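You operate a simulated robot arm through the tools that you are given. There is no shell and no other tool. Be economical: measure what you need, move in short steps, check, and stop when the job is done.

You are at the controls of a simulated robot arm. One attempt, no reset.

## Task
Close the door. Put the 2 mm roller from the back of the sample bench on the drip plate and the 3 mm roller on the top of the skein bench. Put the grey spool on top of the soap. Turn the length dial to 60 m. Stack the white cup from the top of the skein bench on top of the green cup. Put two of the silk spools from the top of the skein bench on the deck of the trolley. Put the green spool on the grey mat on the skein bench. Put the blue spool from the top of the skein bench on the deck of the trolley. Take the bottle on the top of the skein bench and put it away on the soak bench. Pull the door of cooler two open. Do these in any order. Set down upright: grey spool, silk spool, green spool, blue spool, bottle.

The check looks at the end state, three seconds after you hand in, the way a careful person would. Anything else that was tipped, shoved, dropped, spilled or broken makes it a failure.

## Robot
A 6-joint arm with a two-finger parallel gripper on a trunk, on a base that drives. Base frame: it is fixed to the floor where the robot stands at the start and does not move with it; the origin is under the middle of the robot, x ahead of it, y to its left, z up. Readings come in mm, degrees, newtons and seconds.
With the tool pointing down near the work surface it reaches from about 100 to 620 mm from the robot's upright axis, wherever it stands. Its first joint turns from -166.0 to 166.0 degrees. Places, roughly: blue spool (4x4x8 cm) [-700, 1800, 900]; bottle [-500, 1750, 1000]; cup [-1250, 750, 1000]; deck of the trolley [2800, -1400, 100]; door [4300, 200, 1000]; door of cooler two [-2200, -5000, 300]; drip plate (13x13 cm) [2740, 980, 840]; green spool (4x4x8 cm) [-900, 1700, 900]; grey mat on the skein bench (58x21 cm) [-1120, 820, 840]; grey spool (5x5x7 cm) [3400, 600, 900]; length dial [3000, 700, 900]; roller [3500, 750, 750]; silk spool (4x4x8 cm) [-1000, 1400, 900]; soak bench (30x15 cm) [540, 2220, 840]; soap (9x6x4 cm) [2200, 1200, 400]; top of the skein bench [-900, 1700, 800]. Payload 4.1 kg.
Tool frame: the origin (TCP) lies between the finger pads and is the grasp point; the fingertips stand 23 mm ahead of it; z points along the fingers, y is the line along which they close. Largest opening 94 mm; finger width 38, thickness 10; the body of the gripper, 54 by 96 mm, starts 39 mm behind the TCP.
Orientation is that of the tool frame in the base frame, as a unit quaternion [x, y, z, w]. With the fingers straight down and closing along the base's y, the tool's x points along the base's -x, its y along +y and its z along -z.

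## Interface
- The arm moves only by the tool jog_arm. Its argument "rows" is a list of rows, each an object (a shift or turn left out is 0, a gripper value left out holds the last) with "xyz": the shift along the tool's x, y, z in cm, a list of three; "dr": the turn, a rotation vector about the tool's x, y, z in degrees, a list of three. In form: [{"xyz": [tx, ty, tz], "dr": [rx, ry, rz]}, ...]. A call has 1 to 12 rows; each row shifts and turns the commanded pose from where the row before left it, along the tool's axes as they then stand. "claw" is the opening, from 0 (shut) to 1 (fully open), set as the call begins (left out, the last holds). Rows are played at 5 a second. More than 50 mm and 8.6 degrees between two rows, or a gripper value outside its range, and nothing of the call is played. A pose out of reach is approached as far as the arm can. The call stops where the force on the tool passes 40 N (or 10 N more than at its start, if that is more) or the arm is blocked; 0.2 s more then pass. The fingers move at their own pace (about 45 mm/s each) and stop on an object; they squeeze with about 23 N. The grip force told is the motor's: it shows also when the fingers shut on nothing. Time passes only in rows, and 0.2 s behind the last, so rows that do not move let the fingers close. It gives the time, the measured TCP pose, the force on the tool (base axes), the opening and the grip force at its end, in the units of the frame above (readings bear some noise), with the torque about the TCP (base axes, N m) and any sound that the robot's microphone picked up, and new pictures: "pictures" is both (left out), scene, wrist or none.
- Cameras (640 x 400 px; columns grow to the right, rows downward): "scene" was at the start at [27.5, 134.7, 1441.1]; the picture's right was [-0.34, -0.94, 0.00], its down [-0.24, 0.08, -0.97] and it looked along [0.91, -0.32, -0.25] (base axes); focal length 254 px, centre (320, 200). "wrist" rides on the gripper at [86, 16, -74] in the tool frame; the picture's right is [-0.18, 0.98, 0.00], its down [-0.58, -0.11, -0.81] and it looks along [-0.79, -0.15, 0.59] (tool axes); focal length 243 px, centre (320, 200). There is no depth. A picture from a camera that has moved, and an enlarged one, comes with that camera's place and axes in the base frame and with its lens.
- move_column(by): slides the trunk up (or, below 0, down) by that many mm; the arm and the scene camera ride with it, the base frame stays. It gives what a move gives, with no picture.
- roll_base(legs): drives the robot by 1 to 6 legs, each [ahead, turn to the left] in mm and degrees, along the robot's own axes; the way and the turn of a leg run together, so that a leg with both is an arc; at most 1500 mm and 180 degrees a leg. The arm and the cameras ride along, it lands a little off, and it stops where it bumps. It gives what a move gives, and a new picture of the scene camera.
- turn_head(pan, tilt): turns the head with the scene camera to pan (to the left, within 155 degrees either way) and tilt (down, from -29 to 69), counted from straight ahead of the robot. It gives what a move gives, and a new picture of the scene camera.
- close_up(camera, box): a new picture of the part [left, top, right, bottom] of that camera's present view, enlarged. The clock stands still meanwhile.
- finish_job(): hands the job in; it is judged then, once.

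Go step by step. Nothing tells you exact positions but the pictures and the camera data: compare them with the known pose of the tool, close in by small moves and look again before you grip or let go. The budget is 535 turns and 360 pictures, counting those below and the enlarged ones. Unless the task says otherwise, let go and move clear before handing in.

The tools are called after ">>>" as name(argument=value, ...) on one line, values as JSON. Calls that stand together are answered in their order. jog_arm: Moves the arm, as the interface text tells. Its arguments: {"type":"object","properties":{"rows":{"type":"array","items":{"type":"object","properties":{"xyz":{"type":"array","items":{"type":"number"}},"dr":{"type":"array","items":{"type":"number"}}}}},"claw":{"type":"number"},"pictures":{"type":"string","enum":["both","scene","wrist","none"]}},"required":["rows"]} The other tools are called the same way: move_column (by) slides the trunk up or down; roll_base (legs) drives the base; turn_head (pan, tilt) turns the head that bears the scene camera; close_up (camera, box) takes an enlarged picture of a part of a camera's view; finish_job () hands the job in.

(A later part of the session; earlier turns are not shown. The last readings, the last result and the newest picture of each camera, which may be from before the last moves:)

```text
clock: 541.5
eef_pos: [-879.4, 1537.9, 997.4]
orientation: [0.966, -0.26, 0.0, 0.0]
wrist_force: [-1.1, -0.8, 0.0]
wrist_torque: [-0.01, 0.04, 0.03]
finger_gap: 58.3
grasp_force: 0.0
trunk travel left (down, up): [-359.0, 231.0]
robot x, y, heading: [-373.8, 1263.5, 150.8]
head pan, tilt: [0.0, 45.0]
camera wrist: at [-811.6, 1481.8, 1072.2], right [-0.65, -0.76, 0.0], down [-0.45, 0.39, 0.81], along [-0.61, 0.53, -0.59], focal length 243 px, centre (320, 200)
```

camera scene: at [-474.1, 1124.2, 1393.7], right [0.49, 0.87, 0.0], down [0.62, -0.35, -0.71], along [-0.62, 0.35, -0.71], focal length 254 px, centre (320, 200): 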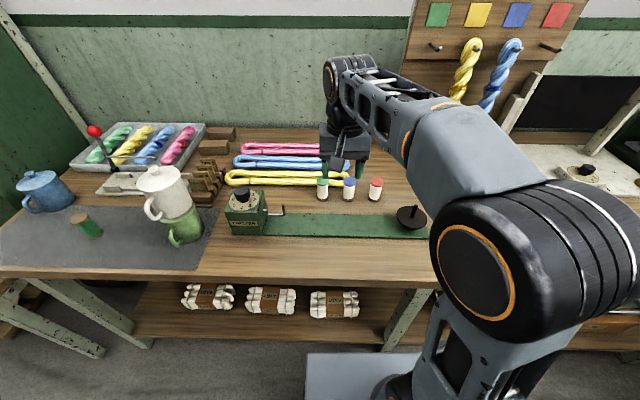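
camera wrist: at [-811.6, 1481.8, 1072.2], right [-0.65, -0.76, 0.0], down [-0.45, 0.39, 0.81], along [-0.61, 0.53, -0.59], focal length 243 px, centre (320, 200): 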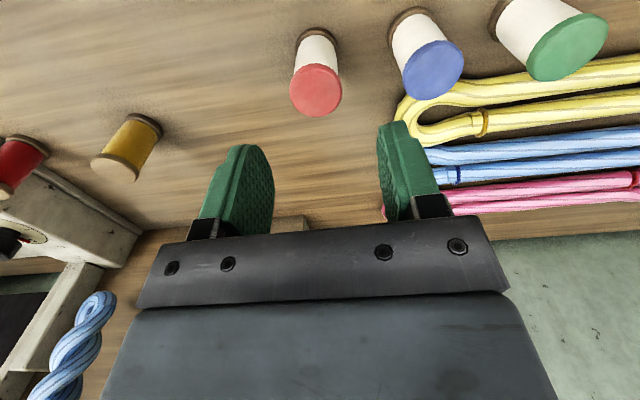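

>>> jog_arm(rows=[{"xyz": [-0.2, -0.25, 2.2]}, {"xyz": [-0.2, -0.2, 2.2]}, {"xyz": [0, 0, 2.1]}], pictures="wrist")

```text
clock: 542.4
eef_pos: [-879.3, 1544.6, 933.6]
orientation: [0.966, -0.26, 0.0, 0.0]
wrist_force: [-0.1, 0.1, 0.3]
wrist_torque: [0.01, -0.03, -0.02]
finger_gap: 58.2
grasp_force: 0.1
trunk travel left (down, up): [-359.0, 231.0]
robot x, y, heading: [-374.5, 1257.8, 150.8]
head pan, tilt: [0.0, 45.0]
camera wrist: at [-812.2, 1487.4, 1007.9], right [-0.65, -0.76, 0.0], down [-0.45, 0.39, 0.81], along [-0.61, 0.53, -0.59], focal length 243 px, centre (320, 200)
```

wrist: 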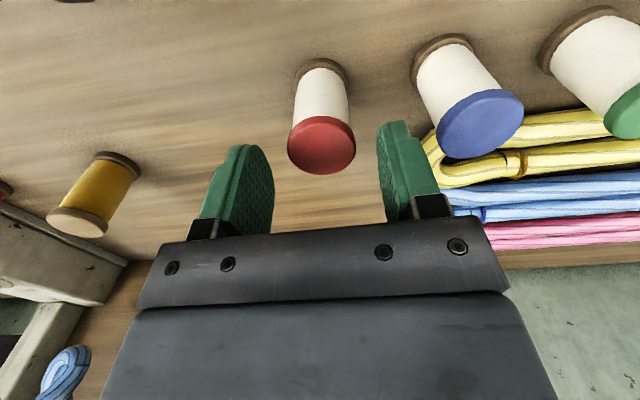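

>>> jog_arm(rows=[{"xyz": [-0.2, 0, 2]}, {"xyz": [0, 0, 2]}, {"xyz": [0, 0, 1.3]}], pictures="none")

>>> jog_arm(rows=[{}, {}, {}], claw=0, pictures="none")

>>> jog_arm(rows=[{"xyz": [0, 0, -0.5]}, {"xyz": [0, 0, -1.5]}, {"xyz": [0, 0, -3]}, {"xyz": [0, 0, -4]}, {"xyz": [0, 0, -4]}, {"xyz": [0, 0, -4]}, {"xyz": [3, 0, -3]}, {"xyz": [4, 0, -1]}, {"xyz": [4, 0, 0]}, {"xyz": [4, 0, 0]}], pictures="wrist")

```text
clock: 543.1
eef_pos: [-881.7, 1545.8, 881.3]
orientation: [0.966, -0.26, 0.001, 0.0]
wrist_force: [-0.5, 0.3, -0.6]
wrist_torque: [-0.01, 0.02, 0.02]
finger_gap: 58.1
grasp_force: 0.0
trunk travel left (down, up): [-359.0, 231.0]
robot x, y, heading: [-373.7, 1258.8, 150.9]
head pan, tilt: [0.0, 45.0]
```

```text
clock: 544.0
eef_pos: [-883.2, 1545.4, 881.2]
orientation: [0.966, -0.26, 0.0, 0.0]
wrist_force: [-0.6, -0.2, 0.2]
wrist_torque: [0.0, -0.02, 0.01]
finger_gap: 36.8
grasp_force: 22.8
trunk travel left (down, up): [-359.0, 231.0]
robot x, y, heading: [-372.1, 1258.2, 150.8]
head pan, tilt: [0.0, 45.0]
```

```text
clock: 546.1
eef_pos: [-750.4, 1471.4, 1091.4]
orientation: [0.965, -0.261, 0.001, 0.0]
wrist_force: [0.2, 0.0, -0.9]
wrist_torque: [-0.03, -0.04, 0.01]
finger_gap: 36.8
grasp_force: 22.8
trunk travel left (down, up): [-359.0, 231.0]
robot x, y, heading: [-372.4, 1260.5, 151.0]
head pan, tilt: [0.0, 45.0]
camera wrist: at [-682.8, 1414.6, 1165.8], right [-0.65, -0.76, 0.0], down [-0.45, 0.39, 0.81], along [-0.61, 0.53, -0.59], focal length 243 px, centre (320, 200)
```

wrist: 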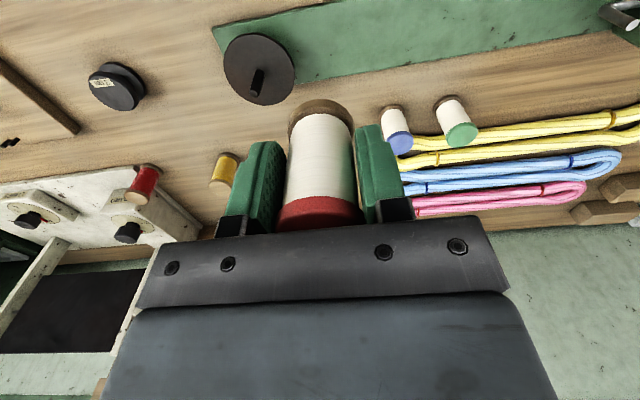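

>>> jog_arm(rows=[{"xyz": [4, 0, 0]}, {"xyz": [4, 0, 0]}, {"xyz": [2, 0, 0]}], pictures="none")

>>> roll_base(legs=[[-250, 0], [0, -91], [0, -90], [1500, 0], [1500, 0], [670, 0]])

```text
clock: 547.0
eef_pos: [-665.6, 1421.3, 1089.9]
orientation: [0.966, -0.26, 0.002, 0.0]
wrist_force: [0.0, 0.1, -1.5]
wrist_torque: [0.02, 0.01, 0.03]
finger_gap: 37.0
grasp_force: 22.9
trunk travel left (down, up): [-359.0, 231.0]
robot x, y, heading: [-374.5, 1259.5, 150.6]
head pan, tilt: [0.0, 45.0]
```

```text
clock: 573.7
eef_pos: [3274.1, -876.7, 1091.5]
orientation: [0.285, 0.959, 0.001, -0.001]
wrist_force: [0.2, -0.7, -0.9]
wrist_torque: [0.02, 0.01, 0.03]
finger_gap: 36.6
grasp_force: 22.8
trunk travel left (down, up): [-359.0, 231.0]
robot x, y, heading: [2986.2, -701.2, -32.1]
head pan, tilt: [0.0, 45.0]
camera scene: at [3094.9, -571.7, 1393.8], right [-0.53, -0.85, 0.0], down [-0.6, 0.38, -0.71], along [0.6, -0.38, -0.71], focal length 254 px, centre (320, 200)
```

scene: 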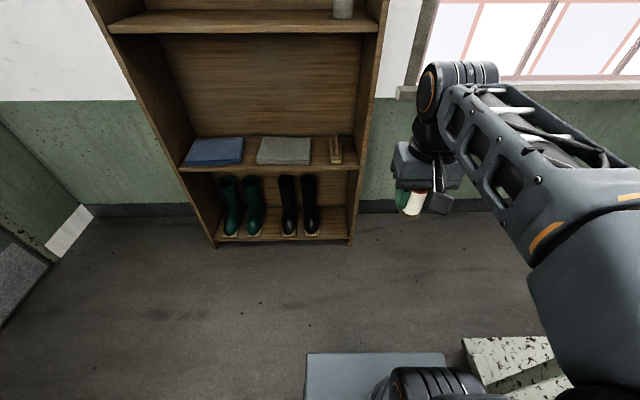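

>>> roll_base(legs=[[0, -87], [55, 0]])

>>> turn_head(pan=0, tilt=50)

```text
clock: 578.3
eef_pos: [2806.9, -1045.3, 1091.0]
orientation: [0.862, 0.506, 0.001, 0.0]
wrist_force: [-0.3, 0.1, -0.6]
wrist_torque: [0.0, 0.01, 0.02]
finger_gap: 36.9
grasp_force: 22.7
trunk travel left (down, up): [-359.0, 231.0]
robot x, y, heading: [2966.2, -752.5, -118.1]
head pan, tilt: [0.0, 45.0]
camera scene: at [3099.2, -847.2, 1393.7], right [-0.88, 0.47, 0.0], down [0.33, 0.62, -0.71], along [-0.33, -0.62, -0.71], focal length 254 px, centre (320, 200)
```

scene: 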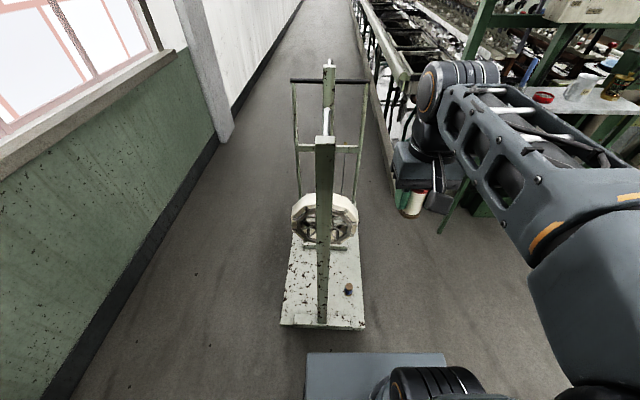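

```text
clock: 579.0
eef_pos: [2806.7, -1044.8, 1091.2]
orientation: [0.863, 0.506, 0.001, 0.0]
wrist_force: [-0.2, 0.1, -1.1]
wrist_torque: [0.03, 0.02, 0.0]
finger_gap: 36.8
grasp_force: 22.8
trunk travel left (down, up): [-359.0, 231.0]
robot x, y, heading: [2963.2, -748.1, -118.2]
head pan, tilt: [0.0, 50.0]
camera scene: at [3101.3, -843.4, 1386.9], right [-0.88, 0.47, 0.0], down [0.36, 0.67, -0.64], along [-0.3, -0.57, -0.77], focal length 254 px, centre (320, 200)
```

scene: 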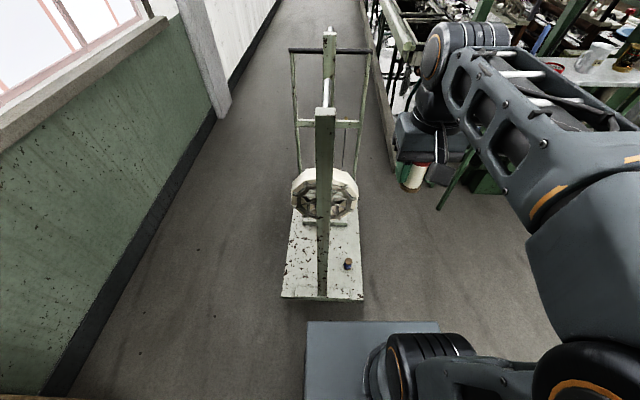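

Same standing place as before. I lower the trunk and bring the silk spool over the deck in front of the blue spool.

>>> move_column(by=-355)

>>> jog_arm(rows=[{"xyz": [0, 0.6, 3]}, {"xyz": [-1, 0.6, 4]}, {"xyz": [-2, 0.6, 4]}, {"xyz": [-2.5, 0.5, 4]}, {"xyz": [-2.8, 0, 4]}, {"xyz": [-3, 0, 3.8]}, {"xyz": [-3, 0, 3.8]}, {"xyz": [-3, 0, 3.8]}, {"xyz": [-2, 0, 4]}, {"xyz": [0, 0, 4.5]}], pictures="wrist")

```text
clock: 582.4
eef_pos: [2805.4, -1044.7, 736.7]
orientation: [0.863, 0.506, 0.001, 0.0]
wrist_force: [-0.1, -0.7, -0.9]
wrist_torque: [-0.03, 0.02, -0.02]
finger_gap: 36.7
grasp_force: 22.8
trunk travel left (down, up): [-4.0, 586.0]
robot x, y, heading: [2961.1, -748.4, -118.3]
head pan, tilt: [0.0, 50.0]
```

```text
clock: 584.6
eef_pos: [2731.5, -1224.1, 346.2]
orientation: [0.863, 0.506, 0.001, 0.0]
wrist_force: [0.2, -0.5, -0.8]
wrist_torque: [0.01, -0.01, 0.01]
finger_gap: 36.8
grasp_force: 23.2
trunk travel left (down, up): [-4.0, 586.0]
robot x, y, heading: [2962.6, -746.9, -118.3]
head pan, tilt: [0.0, 50.0]
camera wrist: at [2789.1, -1155.8, 419.9], right [0.77, -0.64, 0.0], down [-0.38, -0.45, 0.81], along [-0.52, -0.62, -0.59], focal length 243 px, centre (320, 200)
```

wrist: 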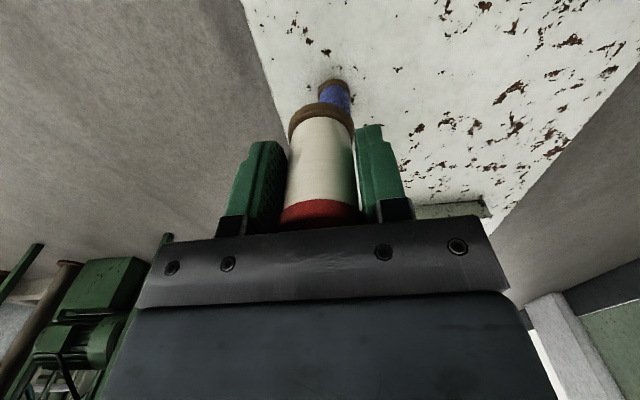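

>>> jog_arm(rows=[{"xyz": [0, 0, 3]}, {"xyz": [0, 0, 4]}, {"xyz": [0, 0, 4]}, {"xyz": [0, 0, 2]}, {"xyz": [0, 0, 1.2]}], pictures="wrist")

>>> jog_arm(rows=[{"xyz": [0, 0, 0.4]}, {"xyz": [0, 0, 0.2]}], pictures="none")

```text
clock: 585.8
eef_pos: [2734.8, -1223.5, 204.5]
orientation: [0.863, 0.506, 0.001, -0.001]
wrist_force: [-0.3, 0.0, 0.0]
wrist_torque: [-0.01, -0.02, 0.0]
finger_gap: 36.7
grasp_force: 23.3
trunk travel left (down, up): [-4.0, 586.0]
robot x, y, heading: [2965.1, -748.8, -118.1]
head pan, tilt: [0.0, 50.0]
camera wrist: at [2791.6, -1155.1, 277.9], right [0.77, -0.64, 0.0], down [-0.38, -0.46, 0.81], along [-0.52, -0.62, -0.59], focal length 243 px, centre (320, 200)
```

wrist: 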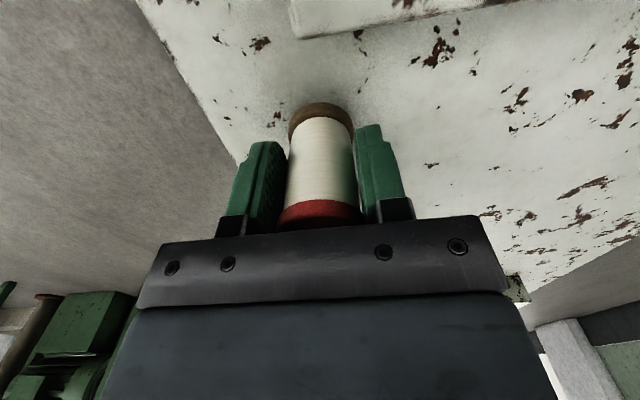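

```text
clock: 586.4
eef_pos: [2734.4, -1222.7, 198.9]
orientation: [0.863, 0.506, 0.0, -0.001]
wrist_force: [-0.5, -1.1, -1.0]
wrist_torque: [-0.02, -0.01, 0.02]
finger_gap: 36.9
grasp_force: 23.3
trunk travel left (down, up): [-4.0, 586.0]
robot x, y, heading: [2963.4, -751.5, -118.0]
head pan, tilt: [0.0, 50.0]
```

>>> jog_arm(rows=[{"xyz": [0, 0, 0.3]}, {"xyz": [0, 0, 0.2]}], pictures="none")

>>> jog_arm(rows=[{"xyz": [0, 0, 0.1]}, {"xyz": [0, 0, 0.1]}], pictures="none")

>>> jog_arm(rows=[{"xyz": [0, 0, 0.1]}, {"xyz": [0, 0, 0.1]}], pictures="none")

```text
clock: 587.0
eef_pos: [2733.8, -1224.0, 193.3]
orientation: [0.862, 0.507, 0.001, -0.001]
wrist_force: [0.0, -0.1, -0.7]
wrist_torque: [0.02, -0.04, 0.01]
finger_gap: 36.9
grasp_force: 22.9
trunk travel left (down, up): [-4.0, 586.0]
robot x, y, heading: [2964.7, -747.0, -118.2]
head pan, tilt: [0.0, 50.0]
```

```text
clock: 587.6
eef_pos: [2733.0, -1223.9, 192.4]
orientation: [0.863, 0.505, 0.001, 0.0]
wrist_force: [0.6, 0.3, -0.2]
wrist_torque: [0.0, -0.01, 0.02]
finger_gap: 36.8
grasp_force: 22.9
trunk travel left (down, up): [-4.0, 586.0]
robot x, y, heading: [2964.4, -751.6, -118.4]
head pan, tilt: [0.0, 50.0]
```

```text
clock: 588.2
eef_pos: [2732.8, -1225.8, 190.8]
orientation: [0.863, 0.505, -0.001, 0.0]
wrist_force: [2.9, 2.3, 16.8]
wrist_torque: [0.13, -0.02, 0.01]
finger_gap: 37.0
grasp_force: 23.2
trunk travel left (down, up): [-4.0, 586.0]
robot x, y, heading: [2964.4, -749.0, -118.2]
head pan, tilt: [0.0, 50.0]
```

Contact. I ease off, release and rise.

>>> jog_arm(rows=[{"xyz": [0, 0, -0.2]}, {}], pictures="none")

>>> jog_arm(rows=[{}, {}, {}], claw=0.62, pictures="none")

>>> jog_arm(rows=[{"xyz": [0, 0, -1]}, {"xyz": [0, 0, -2]}, {"xyz": [0, 0, -4]}, {"xyz": [0, 0, -4]}, {"xyz": [0, 0, -4]}, {"xyz": [0, 0, -4]}, {"xyz": [0, 0, -4]}, {"xyz": [3, 0, -3]}, {"xyz": [4, 0, -2]}, {"xyz": [4, 0, -2]}, {"xyz": [4, 0, -2]}, {"xyz": [4, 0, -2]}], pictures="wrist")

>>> move_column(by=355)

```text
clock: 588.8
eef_pos: [2734.0, -1223.7, 191.6]
orientation: [0.863, 0.506, 0.001, 0.0]
wrist_force: [-1.0, -3.1, 3.7]
wrist_torque: [-0.08, 0.08, 0.06]
finger_gap: 36.6
grasp_force: 23.1
trunk travel left (down, up): [-4.0, 586.0]
robot x, y, heading: [2960.0, -751.9, -118.1]
head pan, tilt: [0.0, 50.0]
```

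```text
clock: 589.6
eef_pos: [2733.8, -1223.3, 190.2]
orientation: [0.863, 0.506, 0.001, 0.0]
wrist_force: [0.2, 0.2, 0.6]
wrist_torque: [0.02, -0.02, -0.01]
finger_gap: 58.5
grasp_force: 0.0
trunk travel left (down, up): [-4.0, 586.0]
robot x, y, heading: [2962.2, -751.2, -118.2]
head pan, tilt: [0.0, 50.0]
```

```text
clock: 592.2
eef_pos: [2826.0, -1057.3, 532.0]
orientation: [0.862, 0.507, 0.0, -0.001]
wrist_force: [0.6, 0.5, -0.7]
wrist_torque: [-0.01, 0.02, -0.06]
finger_gap: 58.1
grasp_force: 0.0
trunk travel left (down, up): [-4.0, 586.0]
robot x, y, heading: [2963.1, -747.5, -118.3]
head pan, tilt: [0.0, 50.0]
camera wrist: at [2883.4, -988.8, 606.9], right [0.77, -0.64, 0.0], down [-0.38, -0.46, 0.81], along [-0.52, -0.62, -0.59], focal length 243 px, centre (320, 200)
```

wrist: 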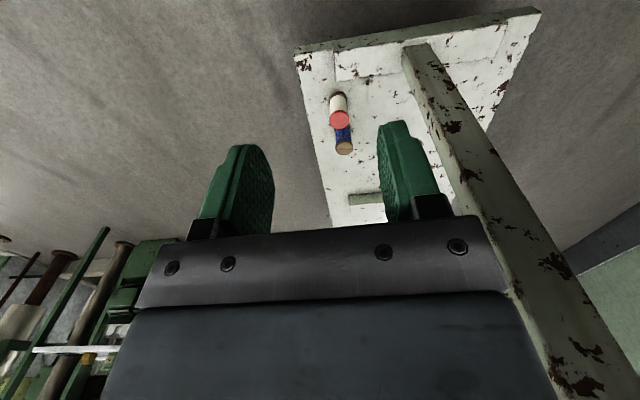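

```text
clock: 595.7
eef_pos: [2826.6, -1056.2, 888.0]
orientation: [0.863, 0.506, 0.001, 0.0]
wrist_force: [-0.3, 0.1, -0.2]
wrist_torque: [0.0, 0.0, -0.02]
finger_gap: 58.4
grasp_force: 0.0
trunk travel left (down, up): [-359.0, 231.0]
robot x, y, heading: [2965.4, -750.4, -118.1]
head pan, tilt: [0.0, 50.0]
```

Both spools stand on the deck. I return for the second (blue-capped) silk spool.

>>> jog_arm(rows=[{"xyz": [0, 0, -4]}, {"xyz": [0, 0, -4]}, {"xyz": [0, 0, -4]}, {"xyz": [0, 0, -4]}, {"xyz": [0, 0, -4]}], pictures="none")

>>> roll_base(legs=[[0, -91.5], [1500, 0], [1500, 0], [870, 0]])

>>> turn_head(pan=0, tilt=45)

```text
clock: 596.9
eef_pos: [2825.4, -1059.6, 1088.2]
orientation: [0.862, 0.507, 0.001, -0.001]
wrist_force: [0.0, 0.4, 0.1]
wrist_torque: [0.01, 0.01, 0.0]
finger_gap: 58.3
grasp_force: 0.1
trunk travel left (down, up): [-359.0, 231.0]
robot x, y, heading: [2963.4, -749.9, -118.2]
head pan, tilt: [0.0, 50.0]
```

```text
clock: 619.6
eef_pos: [-622.7, 1482.9, 1088.0]
orientation: [0.959, -0.285, 0.0, 0.001]
wrist_force: [-0.2, 0.4, -0.7]
wrist_torque: [0.01, 0.02, 0.0]
finger_gap: 58.3
grasp_force: 0.1
trunk travel left (down, up): [-359.0, 231.0]
robot x, y, heading: [-322.5, 1323.7, 147.9]
head pan, tilt: [0.0, 50.0]
camera scene: at [-425.7, 1190.7, 1386.8], right [0.53, 0.85, 0.0], down [0.65, -0.41, -0.64], along [-0.54, 0.34, -0.77], focal length 254 px, centre (320, 200)
```

scene: 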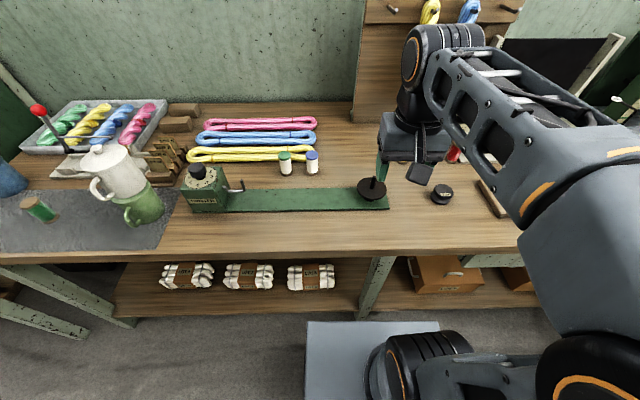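

```text
clock: 620.2
eef_pos: [-623.2, 1482.0, 1087.5]
orientation: [0.959, -0.285, 0.001, 0.0]
wrist_force: [-0.1, -0.8, -0.3]
wrist_torque: [0.0, 0.04, -0.01]
finger_gap: 58.6
grasp_force: 0.0
trunk travel left (down, up): [-359.0, 231.0]
robot x, y, heading: [-323.7, 1323.9, 148.0]
head pan, tilt: [0.0, 45.0]
camera scene: at [-429.4, 1193.0, 1393.7], right [0.53, 0.85, 0.0], down [0.6, -0.38, -0.71], along [-0.6, 0.38, -0.71], focal length 254 px, centre (320, 200)
```

scene: 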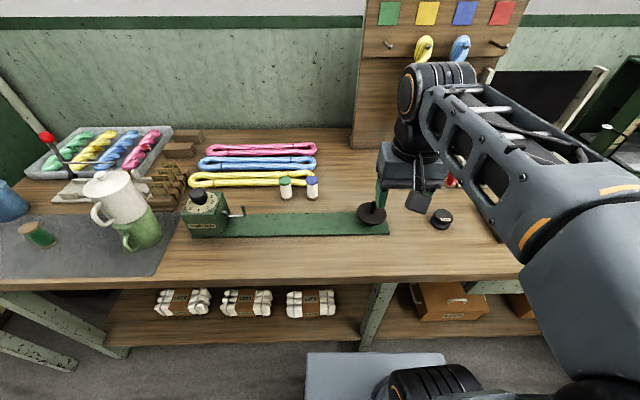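

>>> roll_base(legs=[[45, 0]])

>>> jog_arm(rows=[{"xyz": [-2.92, 2.36, 1.26]}, {"xyz": [-2.92, 2.36, 1.26]}, {"xyz": [-2.92, 2.36, 1.26]}, {"xyz": [-2.92, 2.36, 1.26]}, {"xyz": [-2.92, 2.36, 1.26]}, {"xyz": [-2.92, 2.36, 1.26]}, {"xyz": [-2.92, 2.36, 1.26]}], claw=0.62, pictures="wrist")

```text
clock: 621.1
eef_pos: [-661.8, 1505.4, 1088.5]
orientation: [0.959, -0.285, 0.0, 0.001]
wrist_force: [0.2, -0.4, 0.6]
wrist_torque: [-0.01, 0.03, 0.02]
finger_gap: 58.3
grasp_force: 0.0
trunk travel left (down, up): [-359.0, 231.0]
robot x, y, heading: [-361.6, 1345.9, 147.6]
head pan, tilt: [0.0, 45.0]
camera scene: at [-467.4, 1216.8, 1393.7], right [0.53, 0.85, 0.0], down [0.6, -0.38, -0.71], along [-0.6, 0.38, -0.71], focal length 254 px, centre (320, 200)
```

scene: 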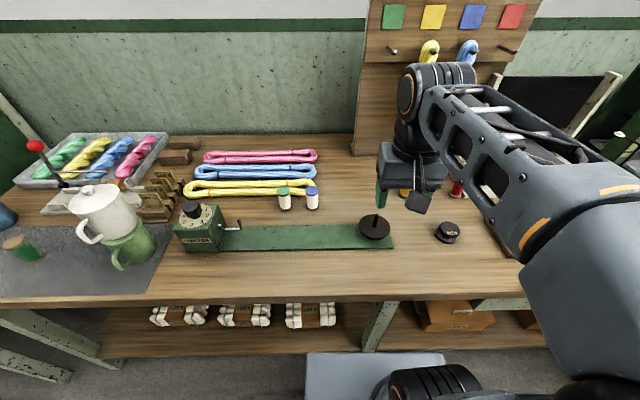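

```text
clock: 622.7
eef_pos: [-923.2, 1480.5, 999.5]
orientation: [0.959, -0.285, 0.002, 0.0]
wrist_force: [-0.2, 0.4, 1.1]
wrist_torque: [-0.01, 0.02, -0.02]
finger_gap: 58.5
grasp_force: 0.1
trunk travel left (down, up): [-359.0, 231.0]
robot x, y, heading: [-360.3, 1348.8, 148.0]
head pan, tilt: [0.0, 45.0]
camera wrist: at [-858.3, 1420.7, 1074.3], right [-0.69, -0.72, 0.0], down [-0.43, 0.41, 0.81], along [-0.58, 0.56, -0.59], focal length 243 px, centre (320, 200)
```

wrist: 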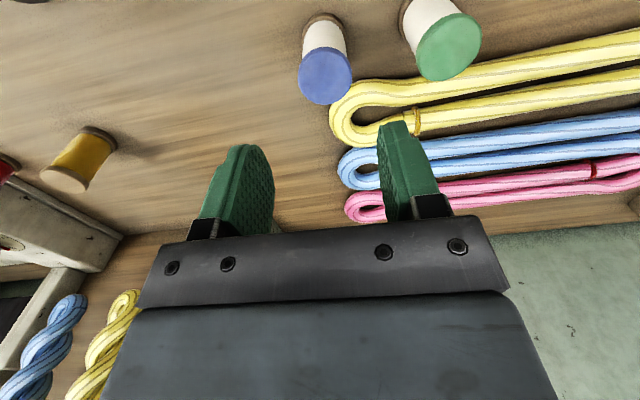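

>>> jog_arm(rows=[{"xyz": [0.1, 0.2, 2.2]}, {"xyz": [0.1, 0.15, 2.2]}, {"xyz": [0, 0, 2.2]}], pictures="wrist")

```text
clock: 623.5
eef_pos: [-923.9, 1475.3, 932.9]
orientation: [0.959, -0.284, 0.0, 0.0]
wrist_force: [0.8, 0.1, -0.7]
wrist_torque: [0.0, -0.02, 0.03]
finger_gap: 58.3
grasp_force: 0.2
trunk travel left (down, up): [-359.0, 231.0]
robot x, y, heading: [-362.6, 1348.0, 147.9]
head pan, tilt: [0.0, 45.0]
camera wrist: at [-859.4, 1415.2, 1006.9], right [-0.69, -0.72, 0.0], down [-0.43, 0.41, 0.81], along [-0.58, 0.56, -0.59], focal length 243 px, centre (320, 200)
```

wrist: 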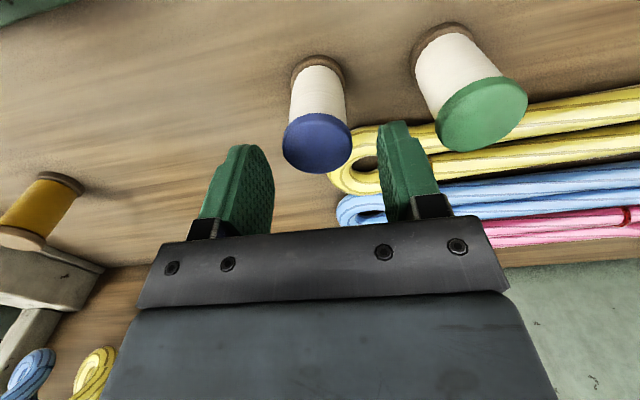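

>>> jog_arm(rows=[{"xyz": [-0.1, -0.2, 2]}, {"xyz": [0, 0, 2]}, {"xyz": [0, 0, 1.2]}], pictures="none")

>>> jog_arm(rows=[{}, {}, {}], claw=0, pictures="none")

>>> jog_arm(rows=[{"xyz": [0, 0, -0.5]}, {"xyz": [0, 0, -1.5]}, {"xyz": [0, 0, -3]}, {"xyz": [0, 0, -4]}, {"xyz": [0, 0, -4]}, {"xyz": [0, 0, -4]}, {"xyz": [3, -2, -3]}, {"xyz": [4, -2.5, -1]}, {"xyz": [4, -2.5, 0]}, {"xyz": [4, -2.5, 0]}, {"xyz": [4, -2.5, 0]}, {"xyz": [3, -2, 0]}], pictures="wrist")

```text
clock: 624.3
eef_pos: [-921.7, 1477.8, 881.0]
orientation: [0.959, -0.285, 0.0, 0.001]
wrist_force: [-0.6, 0.1, 0.7]
wrist_torque: [-0.01, 0.04, 0.0]
finger_gap: 58.2
grasp_force: 0.0
trunk travel left (down, up): [-359.0, 231.0]
robot x, y, heading: [-361.2, 1345.5, 147.8]
head pan, tilt: [0.0, 45.0]
```

```text
clock: 625.1
eef_pos: [-921.8, 1476.8, 881.6]
orientation: [0.958, -0.285, 0.0, 0.0]
wrist_force: [-0.7, 0.4, -0.5]
wrist_torque: [-0.03, 0.02, 0.02]
finger_gap: 37.0
grasp_force: 23.0
trunk travel left (down, up): [-359.0, 231.0]
robot x, y, heading: [-357.0, 1345.3, 147.8]
head pan, tilt: [0.0, 45.0]
```

```text
clock: 627.7
eef_pos: [-660.2, 1474.6, 1090.4]
orientation: [0.958, -0.286, 0.001, 0.0]
wrist_force: [0.2, 0.2, -0.5]
wrist_torque: [0.0, -0.04, -0.01]
finger_gap: 36.8
grasp_force: 22.9
trunk travel left (down, up): [-359.0, 231.0]
robot x, y, heading: [-364.2, 1347.3, 147.8]
head pan, tilt: [0.0, 45.0]
camera wrist: at [-595.4, 1415.6, 1164.3], right [-0.69, -0.72, 0.0], down [-0.43, 0.41, 0.81], along [-0.58, 0.56, -0.59], focal length 243 px, centre (320, 200)
```

wrist: 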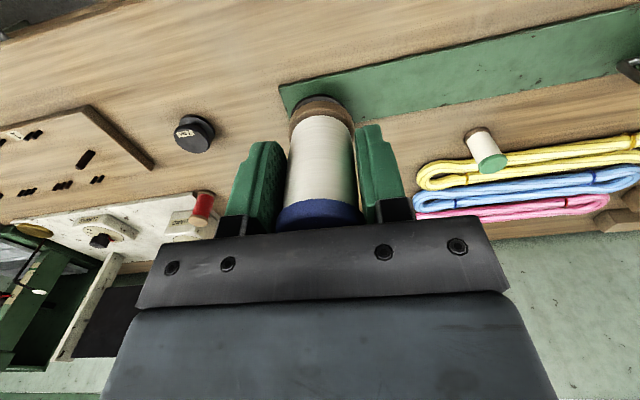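

Gripped. I drive back to the trolley.

>>> roll_base(legs=[[-250, 0], [0, -89.5], [0, -89.6], [1500, 0], [1500, 0], [670, 0]])

```text
clock: 654.6
eef_pos: [3294.8, -848.2, 1091.2]
orientation: [0.277, 0.961, 0.0, -0.001]
wrist_force: [-0.5, -0.1, -0.9]
wrist_torque: [0.02, 0.03, 0.0]
finger_gap: 37.0
grasp_force: 23.4
trunk travel left (down, up): [-359.0, 231.0]
robot x, y, heading: [2993.9, -724.9, -31.1]
head pan, tilt: [0.0, 45.0]
camera scene: at [3097.0, -592.7, 1393.7], right [-0.52, -0.86, 0.0], down [-0.6, 0.37, -0.71], along [0.6, -0.37, -0.71], focal length 254 px, centre (320, 200)
```

scene: 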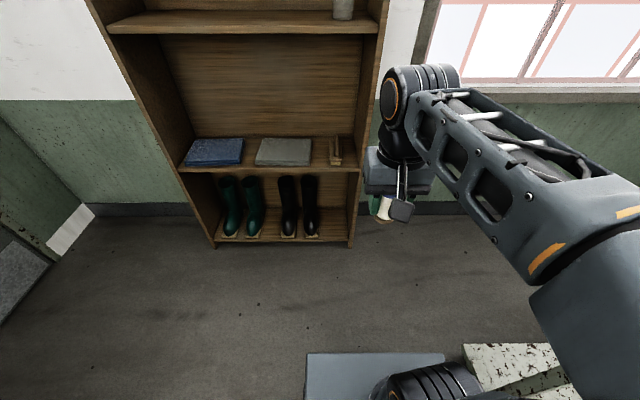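

>>> roll_base(legs=[[0, -88.3], [105, 0]])

>>> move_column(by=-355)

>>> turn_head(pan=0, tilt=50)

```text
clock: 659.5
eef_pos: [2841.4, -1125.5, 1091.2]
orientation: [0.859, 0.512, 0.001, 0.0]
wrist_force: [0.4, -0.5, -0.4]
wrist_torque: [-0.01, 0.0, 0.01]
finger_gap: 36.6
grasp_force: 23.2
trunk travel left (down, up): [-359.0, 231.0]
robot x, y, heading: [2943.7, -813.2, -117.7]
head pan, tilt: [0.0, 45.0]
camera scene: at [3082.5, -912.0, 1393.7], right [-0.89, 0.46, 0.0], down [0.33, 0.63, -0.71], along [-0.33, -0.63, -0.71], focal length 254 px, centre (320, 200)
```

scene: 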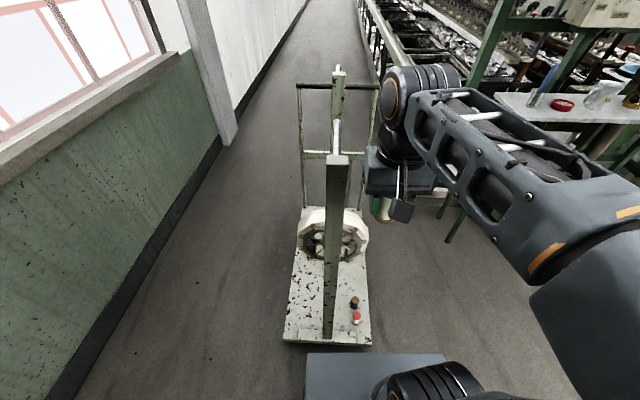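

```text
clock: 662.9
eef_pos: [2840.9, -1125.6, 734.6]
orientation: [0.859, 0.512, 0.0, -0.001]
wrist_force: [-0.2, -0.9, -0.7]
wrist_torque: [0.02, -0.02, 0.01]
finger_gap: 36.7
grasp_force: 23.3
trunk travel left (down, up): [-4.0, 586.0]
robot x, y, heading: [2944.8, -812.3, -117.5]
head pan, tilt: [0.0, 45.0]
```

```text
clock: 663.6
eef_pos: [2841.4, -1124.9, 735.7]
orientation: [0.859, 0.511, 0.001, 0.0]
wrist_force: [0.2, -0.1, 0.0]
wrist_torque: [0.05, 0.01, 0.03]
finger_gap: 36.8
grasp_force: 23.1
trunk travel left (down, up): [-4.0, 586.0]
robot x, y, heading: [2943.9, -817.9, -117.2]
head pan, tilt: [0.0, 50.0]
camera scene: at [3084.4, -908.2, 1031.9], right [-0.89, 0.46, 0.0], down [0.35, 0.68, -0.64], along [-0.3, -0.57, -0.77], focal length 254 px, centre (320, 200)
```

scene: 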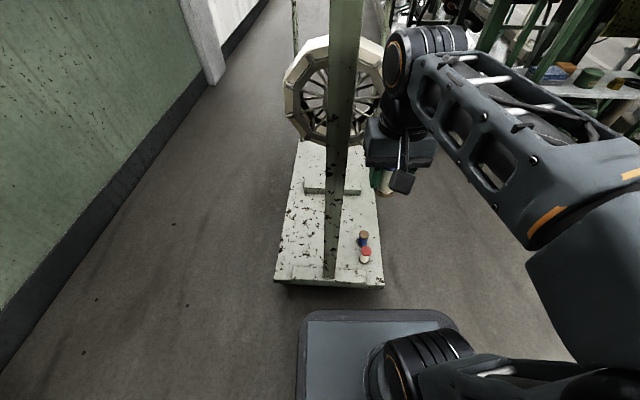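

>>> jog_arm(rows=[{"xyz": [0, -1, 3]}, {"xyz": [0, -1, 4]}, {"xyz": [0, -1, 4]}, {"xyz": [0, -1, 4]}, {"xyz": [-0.5, -1.3, 4]}, {"xyz": [-2, 0, 4]}, {"xyz": [-3, 0, 3.5]}, {"xyz": [-3, 0, 3]}, {"xyz": [-4, 0, 2]}], pictures="scene")

```text
clock: 665.6
eef_pos: [2732.4, -1211.3, 418.5]
orientation: [0.859, 0.512, 0.001, -0.001]
wrist_force: [-0.5, -0.3, 0.6]
wrist_torque: [-0.01, -0.02, -0.04]
finger_gap: 36.8
grasp_force: 22.8
trunk travel left (down, up): [-4.0, 586.0]
robot x, y, heading: [2945.7, -818.2, -117.5]
head pan, tilt: [0.0, 50.0]
camera scene: at [3084.5, -908.0, 1031.9], right [-0.89, 0.46, 0.0], down [0.35, 0.68, -0.64], along [-0.3, -0.57, -0.77], focal length 254 px, centre (320, 200)
```

scene: 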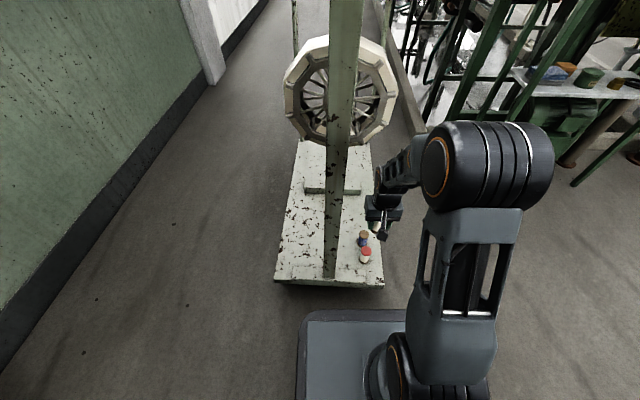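

>>> jog_arm(rows=[{"xyz": [-3.8, 0.1, 1]}, {"xyz": [-3.8, 0.1, 2]}, {"xyz": [-3.8, 0.1, 2]}, {"xyz": [-3.8, 0, 2]}], pictures="both")

```text
clock: 666.6
eef_pos: [2664.6, -1344.4, 348.4]
orientation: [0.859, 0.512, 0.001, 0.0]
wrist_force: [-0.2, 0.6, -0.7]
wrist_torque: [0.03, -0.03, 0.0]
finger_gap: 36.8
grasp_force: 22.6
trunk travel left (down, up): [-4.0, 586.0]
robot x, y, heading: [2942.2, -813.5, -117.4]
head pan, tilt: [0.0, 50.0]
camera scene: at [3084.5, -908.0, 1031.9], right [-0.89, 0.46, 0.0], down [0.35, 0.68, -0.64], along [-0.3, -0.57, -0.77], focal length 254 px, centre (320, 200)
camera wrist: at [2721.1, -1275.7, 423.5], right [0.78, -0.63, 0.0], down [-0.37, -0.46, 0.81], along [-0.51, -0.63, -0.59], focal length 243 px, centre (320, 200)
```

scene: 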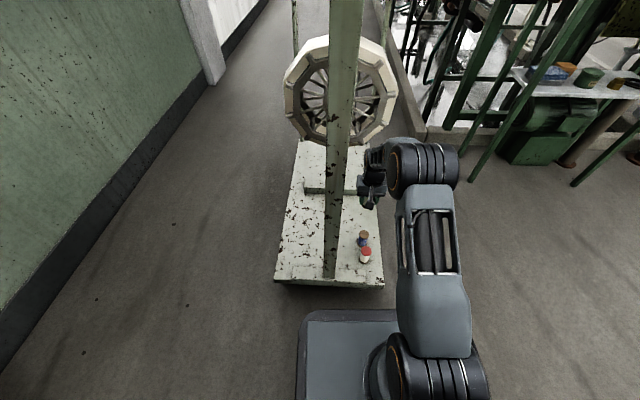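
wrist: 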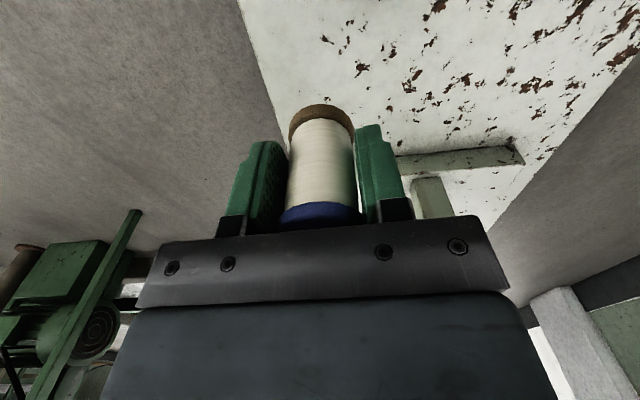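

>>> jog_arm(rows=[{"xyz": [0, 0, 3]}, {"xyz": [0, 0, 4]}, {"xyz": [0, 0, 4]}, {"xyz": [0, 0, 2.5]}, {"xyz": [0, 0, 1]}], pictures="scene")

>>> jog_arm(rows=[{"xyz": [0, 0, 0.4]}, {"xyz": [0, 0, 0.3]}], pictures="none")

```text
clock: 667.8
eef_pos: [2665.6, -1345.9, 205.3]
orientation: [0.859, 0.512, 0.0, 0.0]
wrist_force: [0.7, 0.2, -1.0]
wrist_torque: [-0.01, -0.04, -0.01]
finger_gap: 37.0
grasp_force: 23.2
trunk travel left (down, up): [-4.0, 586.0]
robot x, y, heading: [2945.1, -815.5, -117.5]
head pan, tilt: [0.0, 50.0]
camera scene: at [3084.4, -908.3, 1031.9], right [-0.89, 0.46, 0.0], down [0.35, 0.68, -0.64], along [-0.3, -0.57, -0.77], focal length 254 px, centre (320, 200)
```

scene: 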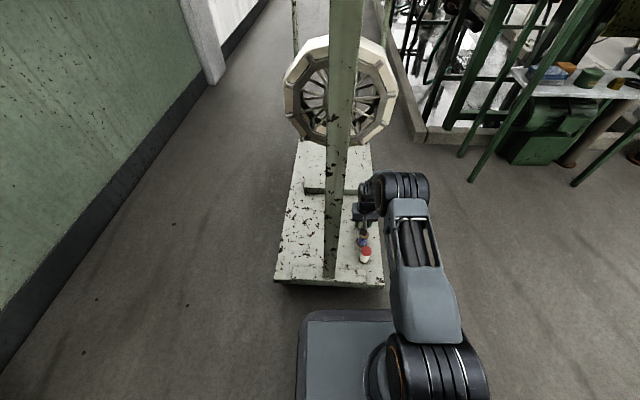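

```text
clock: 668.4
eef_pos: [2665.7, -1345.3, 196.2]
orientation: [0.859, 0.512, 0.0, 0.0]
wrist_force: [0.1, -0.3, -0.2]
wrist_torque: [0.02, 0.02, -0.04]
finger_gap: 36.9
grasp_force: 23.3
trunk travel left (down, up): [-4.0, 586.0]
robot x, y, heading: [2944.2, -811.2, -117.4]
head pan, tilt: [0.0, 50.0]
```

>>> jog_arm(rows=[{"xyz": [0, 0, 0.2]}, {"xyz": [0, 0, 0.2]}], pictures="none")

>>> jog_arm(rows=[{"xyz": [0, 0, 0.1]}, {"xyz": [0, 0, 0.1]}], pictures="none")

```text
clock: 669.0
eef_pos: [2665.5, -1346.1, 192.0]
orientation: [0.859, 0.512, 0.0, -0.001]
wrist_force: [0.0, -0.8, -0.5]
wrist_torque: [-0.01, 0.01, 0.0]
finger_gap: 36.9
grasp_force: 23.3
trunk travel left (down, up): [-4.0, 586.0]
robot x, y, heading: [2949.4, -816.3, -117.1]
head pan, tilt: [0.0, 50.0]
```

```text
clock: 669.6
eef_pos: [2665.7, -1344.2, 192.8]
orientation: [0.859, 0.512, 0.0, -0.001]
wrist_force: [1.1, 0.3, -1.1]
wrist_torque: [-0.02, 0.01, -0.03]
finger_gap: 36.6
grasp_force: 23.2
trunk travel left (down, up): [-4.0, 586.0]
robot x, y, heading: [2943.2, -818.2, -117.6]
head pan, tilt: [0.0, 50.0]
```

>>> jog_arm(rows=[{"xyz": [0, 0, 0.1]}, {"xyz": [0, 0, 0.1]}], pictures="none")

```text
clock: 670.2
eef_pos: [2666.2, -1345.1, 191.2]
orientation: [0.859, 0.512, -0.001, 0.0]
wrist_force: [1.3, 3.2, 7.8]
wrist_torque: [0.07, -0.02, 0.0]
finger_gap: 36.5
grasp_force: 23.1
trunk travel left (down, up): [-4.0, 586.0]
robot x, y, heading: [2943.2, -818.7, -117.3]
head pan, tilt: [0.0, 50.0]
```

Contact. I release and rise.

>>> jog_arm(rows=[{"xyz": [0, 0, -0.1]}, {}, {}, {}], claw=0.62, pictures="none")

>>> jog_arm(rows=[{"xyz": [0, 0, -1]}, {"xyz": [0, 0, -2]}, {"xyz": [0, 0, -4]}, {"xyz": [0, 0, -4]}, {"xyz": [0, 0, -4]}, {"xyz": [0, 0, -4]}, {"xyz": [3, 0, -3]}, {"xyz": [4, 0, -2]}, {"xyz": [4, 0, -2]}, {"xyz": [4, 0, -2]}, {"xyz": [4, 0, -2]}, {"xyz": [4, 0, -2]}], pictures="wrist")

>>> close_up(camera="scene", box=[320, 190, 420, 290])

```text
clock: 671.2
eef_pos: [2666.1, -1345.9, 190.7]
orientation: [0.859, 0.512, 0.001, -0.001]
wrist_force: [0.9, 0.1, 0.0]
wrist_torque: [0.0, 0.0, -0.05]
finger_gap: 58.4
grasp_force: 0.2
trunk travel left (down, up): [-4.0, 586.0]
robot x, y, heading: [2945.8, -817.9, -117.3]
head pan, tilt: [0.0, 50.0]
```

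```text
clock: 673.8
eef_pos: [2776.0, -1138.6, 510.3]
orientation: [0.859, 0.512, 0.001, -0.001]
wrist_force: [-0.3, 0.1, 0.6]
wrist_torque: [0.02, -0.01, 0.03]
finger_gap: 58.7
grasp_force: 0.1
trunk travel left (down, up): [-4.0, 586.0]
robot x, y, heading: [2946.3, -816.4, -117.7]
head pan, tilt: [0.0, 50.0]
camera wrist: at [2831.5, -1070.3, 584.6], right [0.78, -0.63, 0.0], down [-0.37, -0.46, 0.81], along [-0.51, -0.63, -0.59], focal length 243 px, centre (320, 200)
```

wrist: 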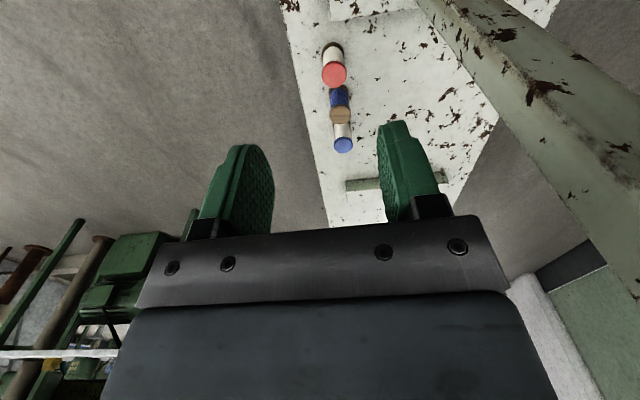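

```text
4.00 times, centred on (370, 240) of scene
camera zoom: at [3084.2, -908.5, 1031.8], right [-0.89, 0.46, 0.0], down [0.35, 0.68, -0.64], along [-0.3, -0.57, -0.77], focal length 1014 px, centre (120, 40)
```

zoom: 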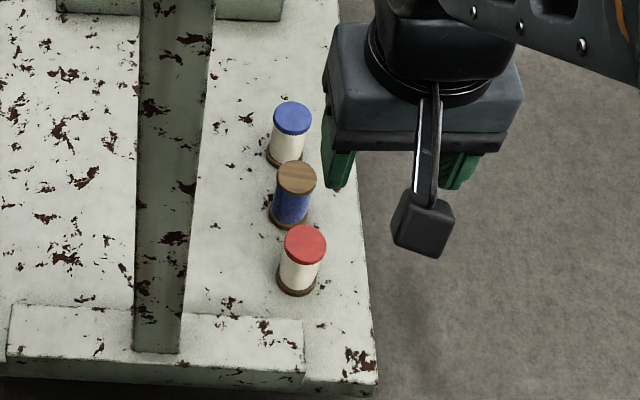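

All three spools stand on the trolley. Last is the door of cooler two, far down the aisle; I raise the arm and drive off.

>>> move_column(by=355)

>>> jog_arm(rows=[{"xyz": [2, 0, -4]}, {"xyz": [2, 0, -4]}, {"xyz": [2, 0, -4]}, {"xyz": [0, 0, -4]}], claw=0.6, pictures="none")

>>> roll_base(legs=[[-60, 0], [0, -92.5], [1500, 0], [1450, 0], [0, 90]])

>>> turn_head(pan=0, tilt=15)

```text
clock: 677.2
eef_pos: [2776.2, -1139.7, 864.6]
orientation: [0.859, 0.512, 0.0, -0.001]
wrist_force: [-0.5, -0.6, 0.0]
wrist_torque: [-0.02, -0.02, 0.0]
finger_gap: 58.2
grasp_force: 0.2
trunk travel left (down, up): [-359.0, 231.0]
robot x, y, heading: [2947.6, -815.6, -117.3]
head pan, tilt: [0.0, 50.0]
```

```text
clock: 678.2
eef_pos: [2803.6, -1085.6, 1025.8]
orientation: [0.859, 0.512, 0.001, -0.001]
wrist_force: [0.1, 1.1, -0.2]
wrist_torque: [-0.02, -0.04, -0.02]
finger_gap: 56.4
grasp_force: 0.0
trunk travel left (down, up): [-359.0, 231.0]
robot x, y, heading: [2945.8, -815.8, -117.4]
head pan, tilt: [0.0, 50.0]
```

```text
clock: 700.9
eef_pos: [335.7, 545.1, 1026.6]
orientation: [0.871, 0.491, 0.001, 0.0]
wrist_force: [0.1, 0.6, 0.1]
wrist_torque: [-0.01, -0.03, 0.04]
finger_gap: 56.5
grasp_force: 0.0
trunk travel left (down, up): [-359.0, 231.0]
robot x, y, heading: [490.4, 808.7, -120.0]
head pan, tilt: [0.0, 50.0]
camera scene: at [625.7, 708.6, 1386.8], right [-0.86, 0.5, 0.0], down [0.39, 0.66, -0.64], along [-0.32, -0.56, -0.77], focal length 254 px, centre (320, 200)
```

scene: 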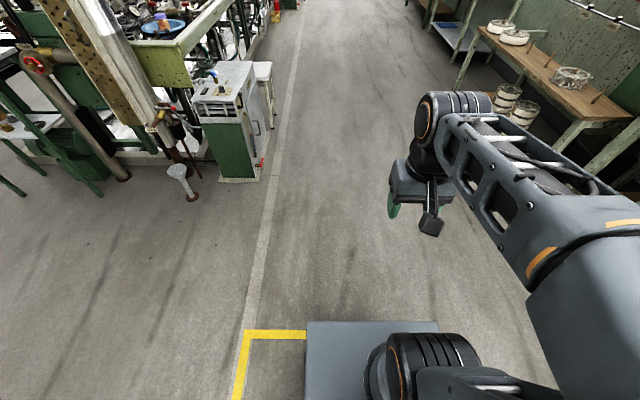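

```text
clock: 701.9
eef_pos: [336.6, 543.7, 1027.4]
orientation: [0.872, 0.49, 0.001, 0.0]
wrist_force: [0.3, -1.1, 0.4]
wrist_torque: [-0.04, 0.01, -0.03]
finger_gap: 56.1
grasp_force: 0.1
trunk travel left (down, up): [-359.0, 231.0]
robot x, y, heading: [490.3, 804.5, -120.0]
head pan, tilt: [0.0, 15.0]
camera scene: at [617.4, 694.4, 1440.5], right [-0.86, 0.5, 0.0], down [0.13, 0.22, -0.97], along [-0.49, -0.83, -0.26], focal length 254 px, centre (320, 200)
```

scene: 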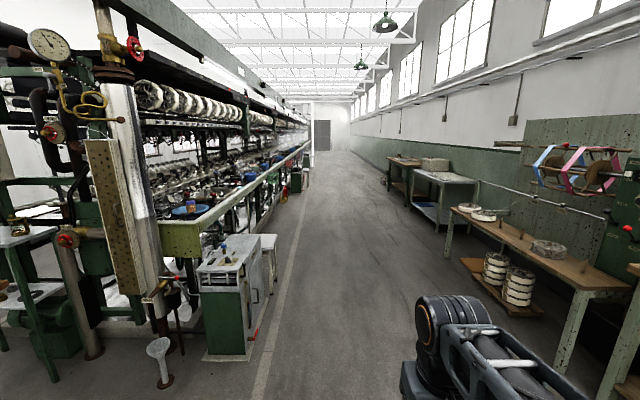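

>>> close_up(camera="scene", box=[220, 110, 350, 220])

>>> roll_base(legs=[[1500, 0], [1500, 0], [1500, 0]])

```text
3.64 times, centred on (285, 165) of scene
camera zoom: at [617.4, 694.4, 1440.5], right [-0.86, 0.5, 0.0], down [0.13, 0.22, -0.97], along [-0.49, -0.83, -0.26], focal length 922 px, centre (447, 327)
```

zoom: 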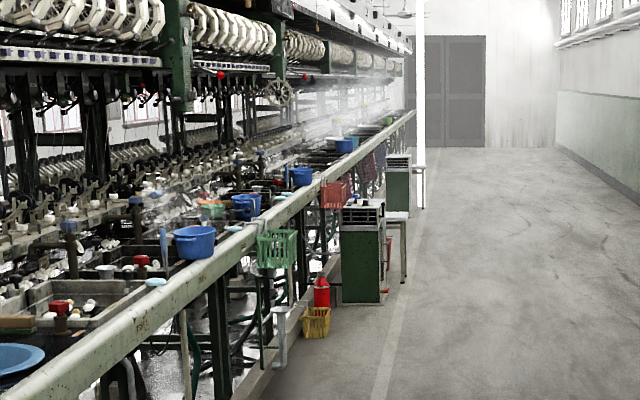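

```text
clock: 723.4
eef_pos: [-1943.0, -3353.9, 1026.8]
orientation: [0.871, 0.492, 0.001, 0.0]
wrist_force: [0.0, 0.0, -0.1]
wrist_torque: [0.01, 0.03, 0.04]
finger_gap: 56.4
grasp_force: 0.1
trunk travel left (down, up): [-359.0, 231.0]
robot x, y, heading: [-1788.0, -3090.7, -120.1]
head pan, tilt: [0.0, 15.0]
camera scene: at [-1662.7, -3203.4, 1440.6], right [-0.87, 0.5, 0.0], down [0.13, 0.22, -0.97], along [-0.48, -0.84, -0.26], focal length 254 px, centre (320, 200)
```

scene: 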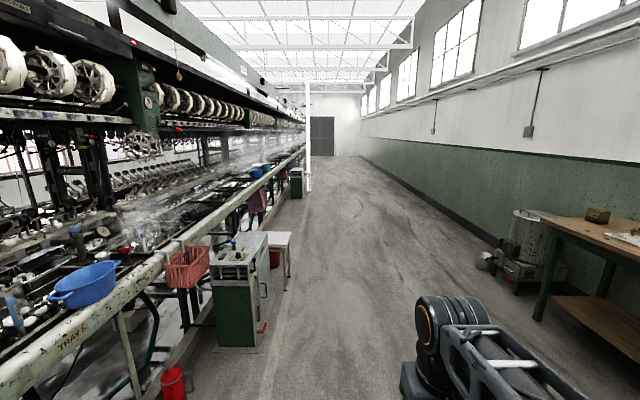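

Cooler two is the next box on the left. I drive on and look at its aisle side.

>>> roll_base(legs=[[1500, 0], [300, 0]])

>>> turn_head(pan=80, tilt=35)

```text
clock: 732.5
eef_pos: [-2859.1, -4910.3, 1026.0]
orientation: [0.872, 0.489, 0.001, -0.001]
wrist_force: [0.7, 1.0, 0.7]
wrist_torque: [-0.01, 0.02, 0.0]
finger_gap: 56.4
grasp_force: 0.1
trunk travel left (down, up): [-359.0, 231.0]
robot x, y, heading: [-2700.5, -4648.2, -120.4]
head pan, tilt: [0.0, 15.0]
camera scene: at [-2578.1, -4760.7, 1440.6], right [-0.86, 0.51, 0.0], down [0.13, 0.22, -0.97], along [-0.49, -0.83, -0.26], focal length 254 px, centre (320, 200)
```

scene: 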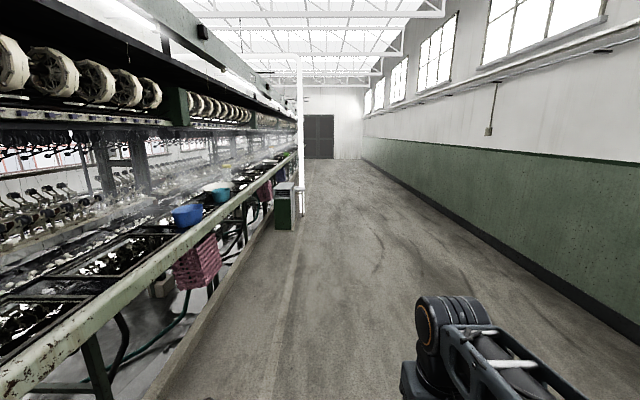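

```text
clock: 734.0
eef_pos: [-2860.0, -4910.1, 1027.3]
orientation: [0.872, 0.489, 0.001, 0.0]
wrist_force: [0.2, 0.3, 0.0]
wrist_torque: [-0.04, -0.02, 0.0]
finger_gap: 56.3
grasp_force: 0.0
trunk travel left (down, up): [-359.0, 231.0]
robot x, y, heading: [-2705.9, -4648.3, -120.5]
head pan, tilt: [80.0, 35.0]
camera scene: at [-2463.8, -4737.4, 1408.6], right [-0.65, -0.76, 0.0], down [-0.44, 0.37, -0.82], along [0.62, -0.53, -0.57], focal length 254 px, centre (320, 200)
```

scene: 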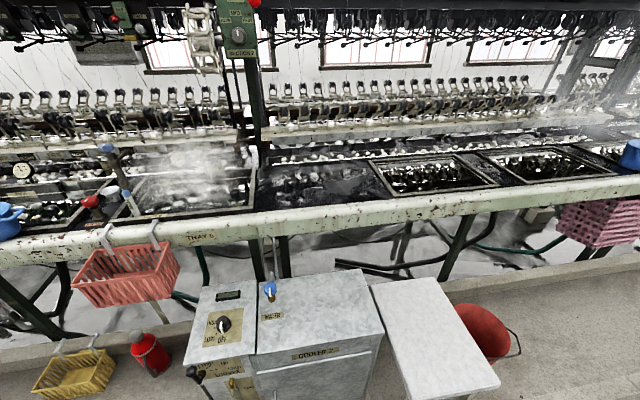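

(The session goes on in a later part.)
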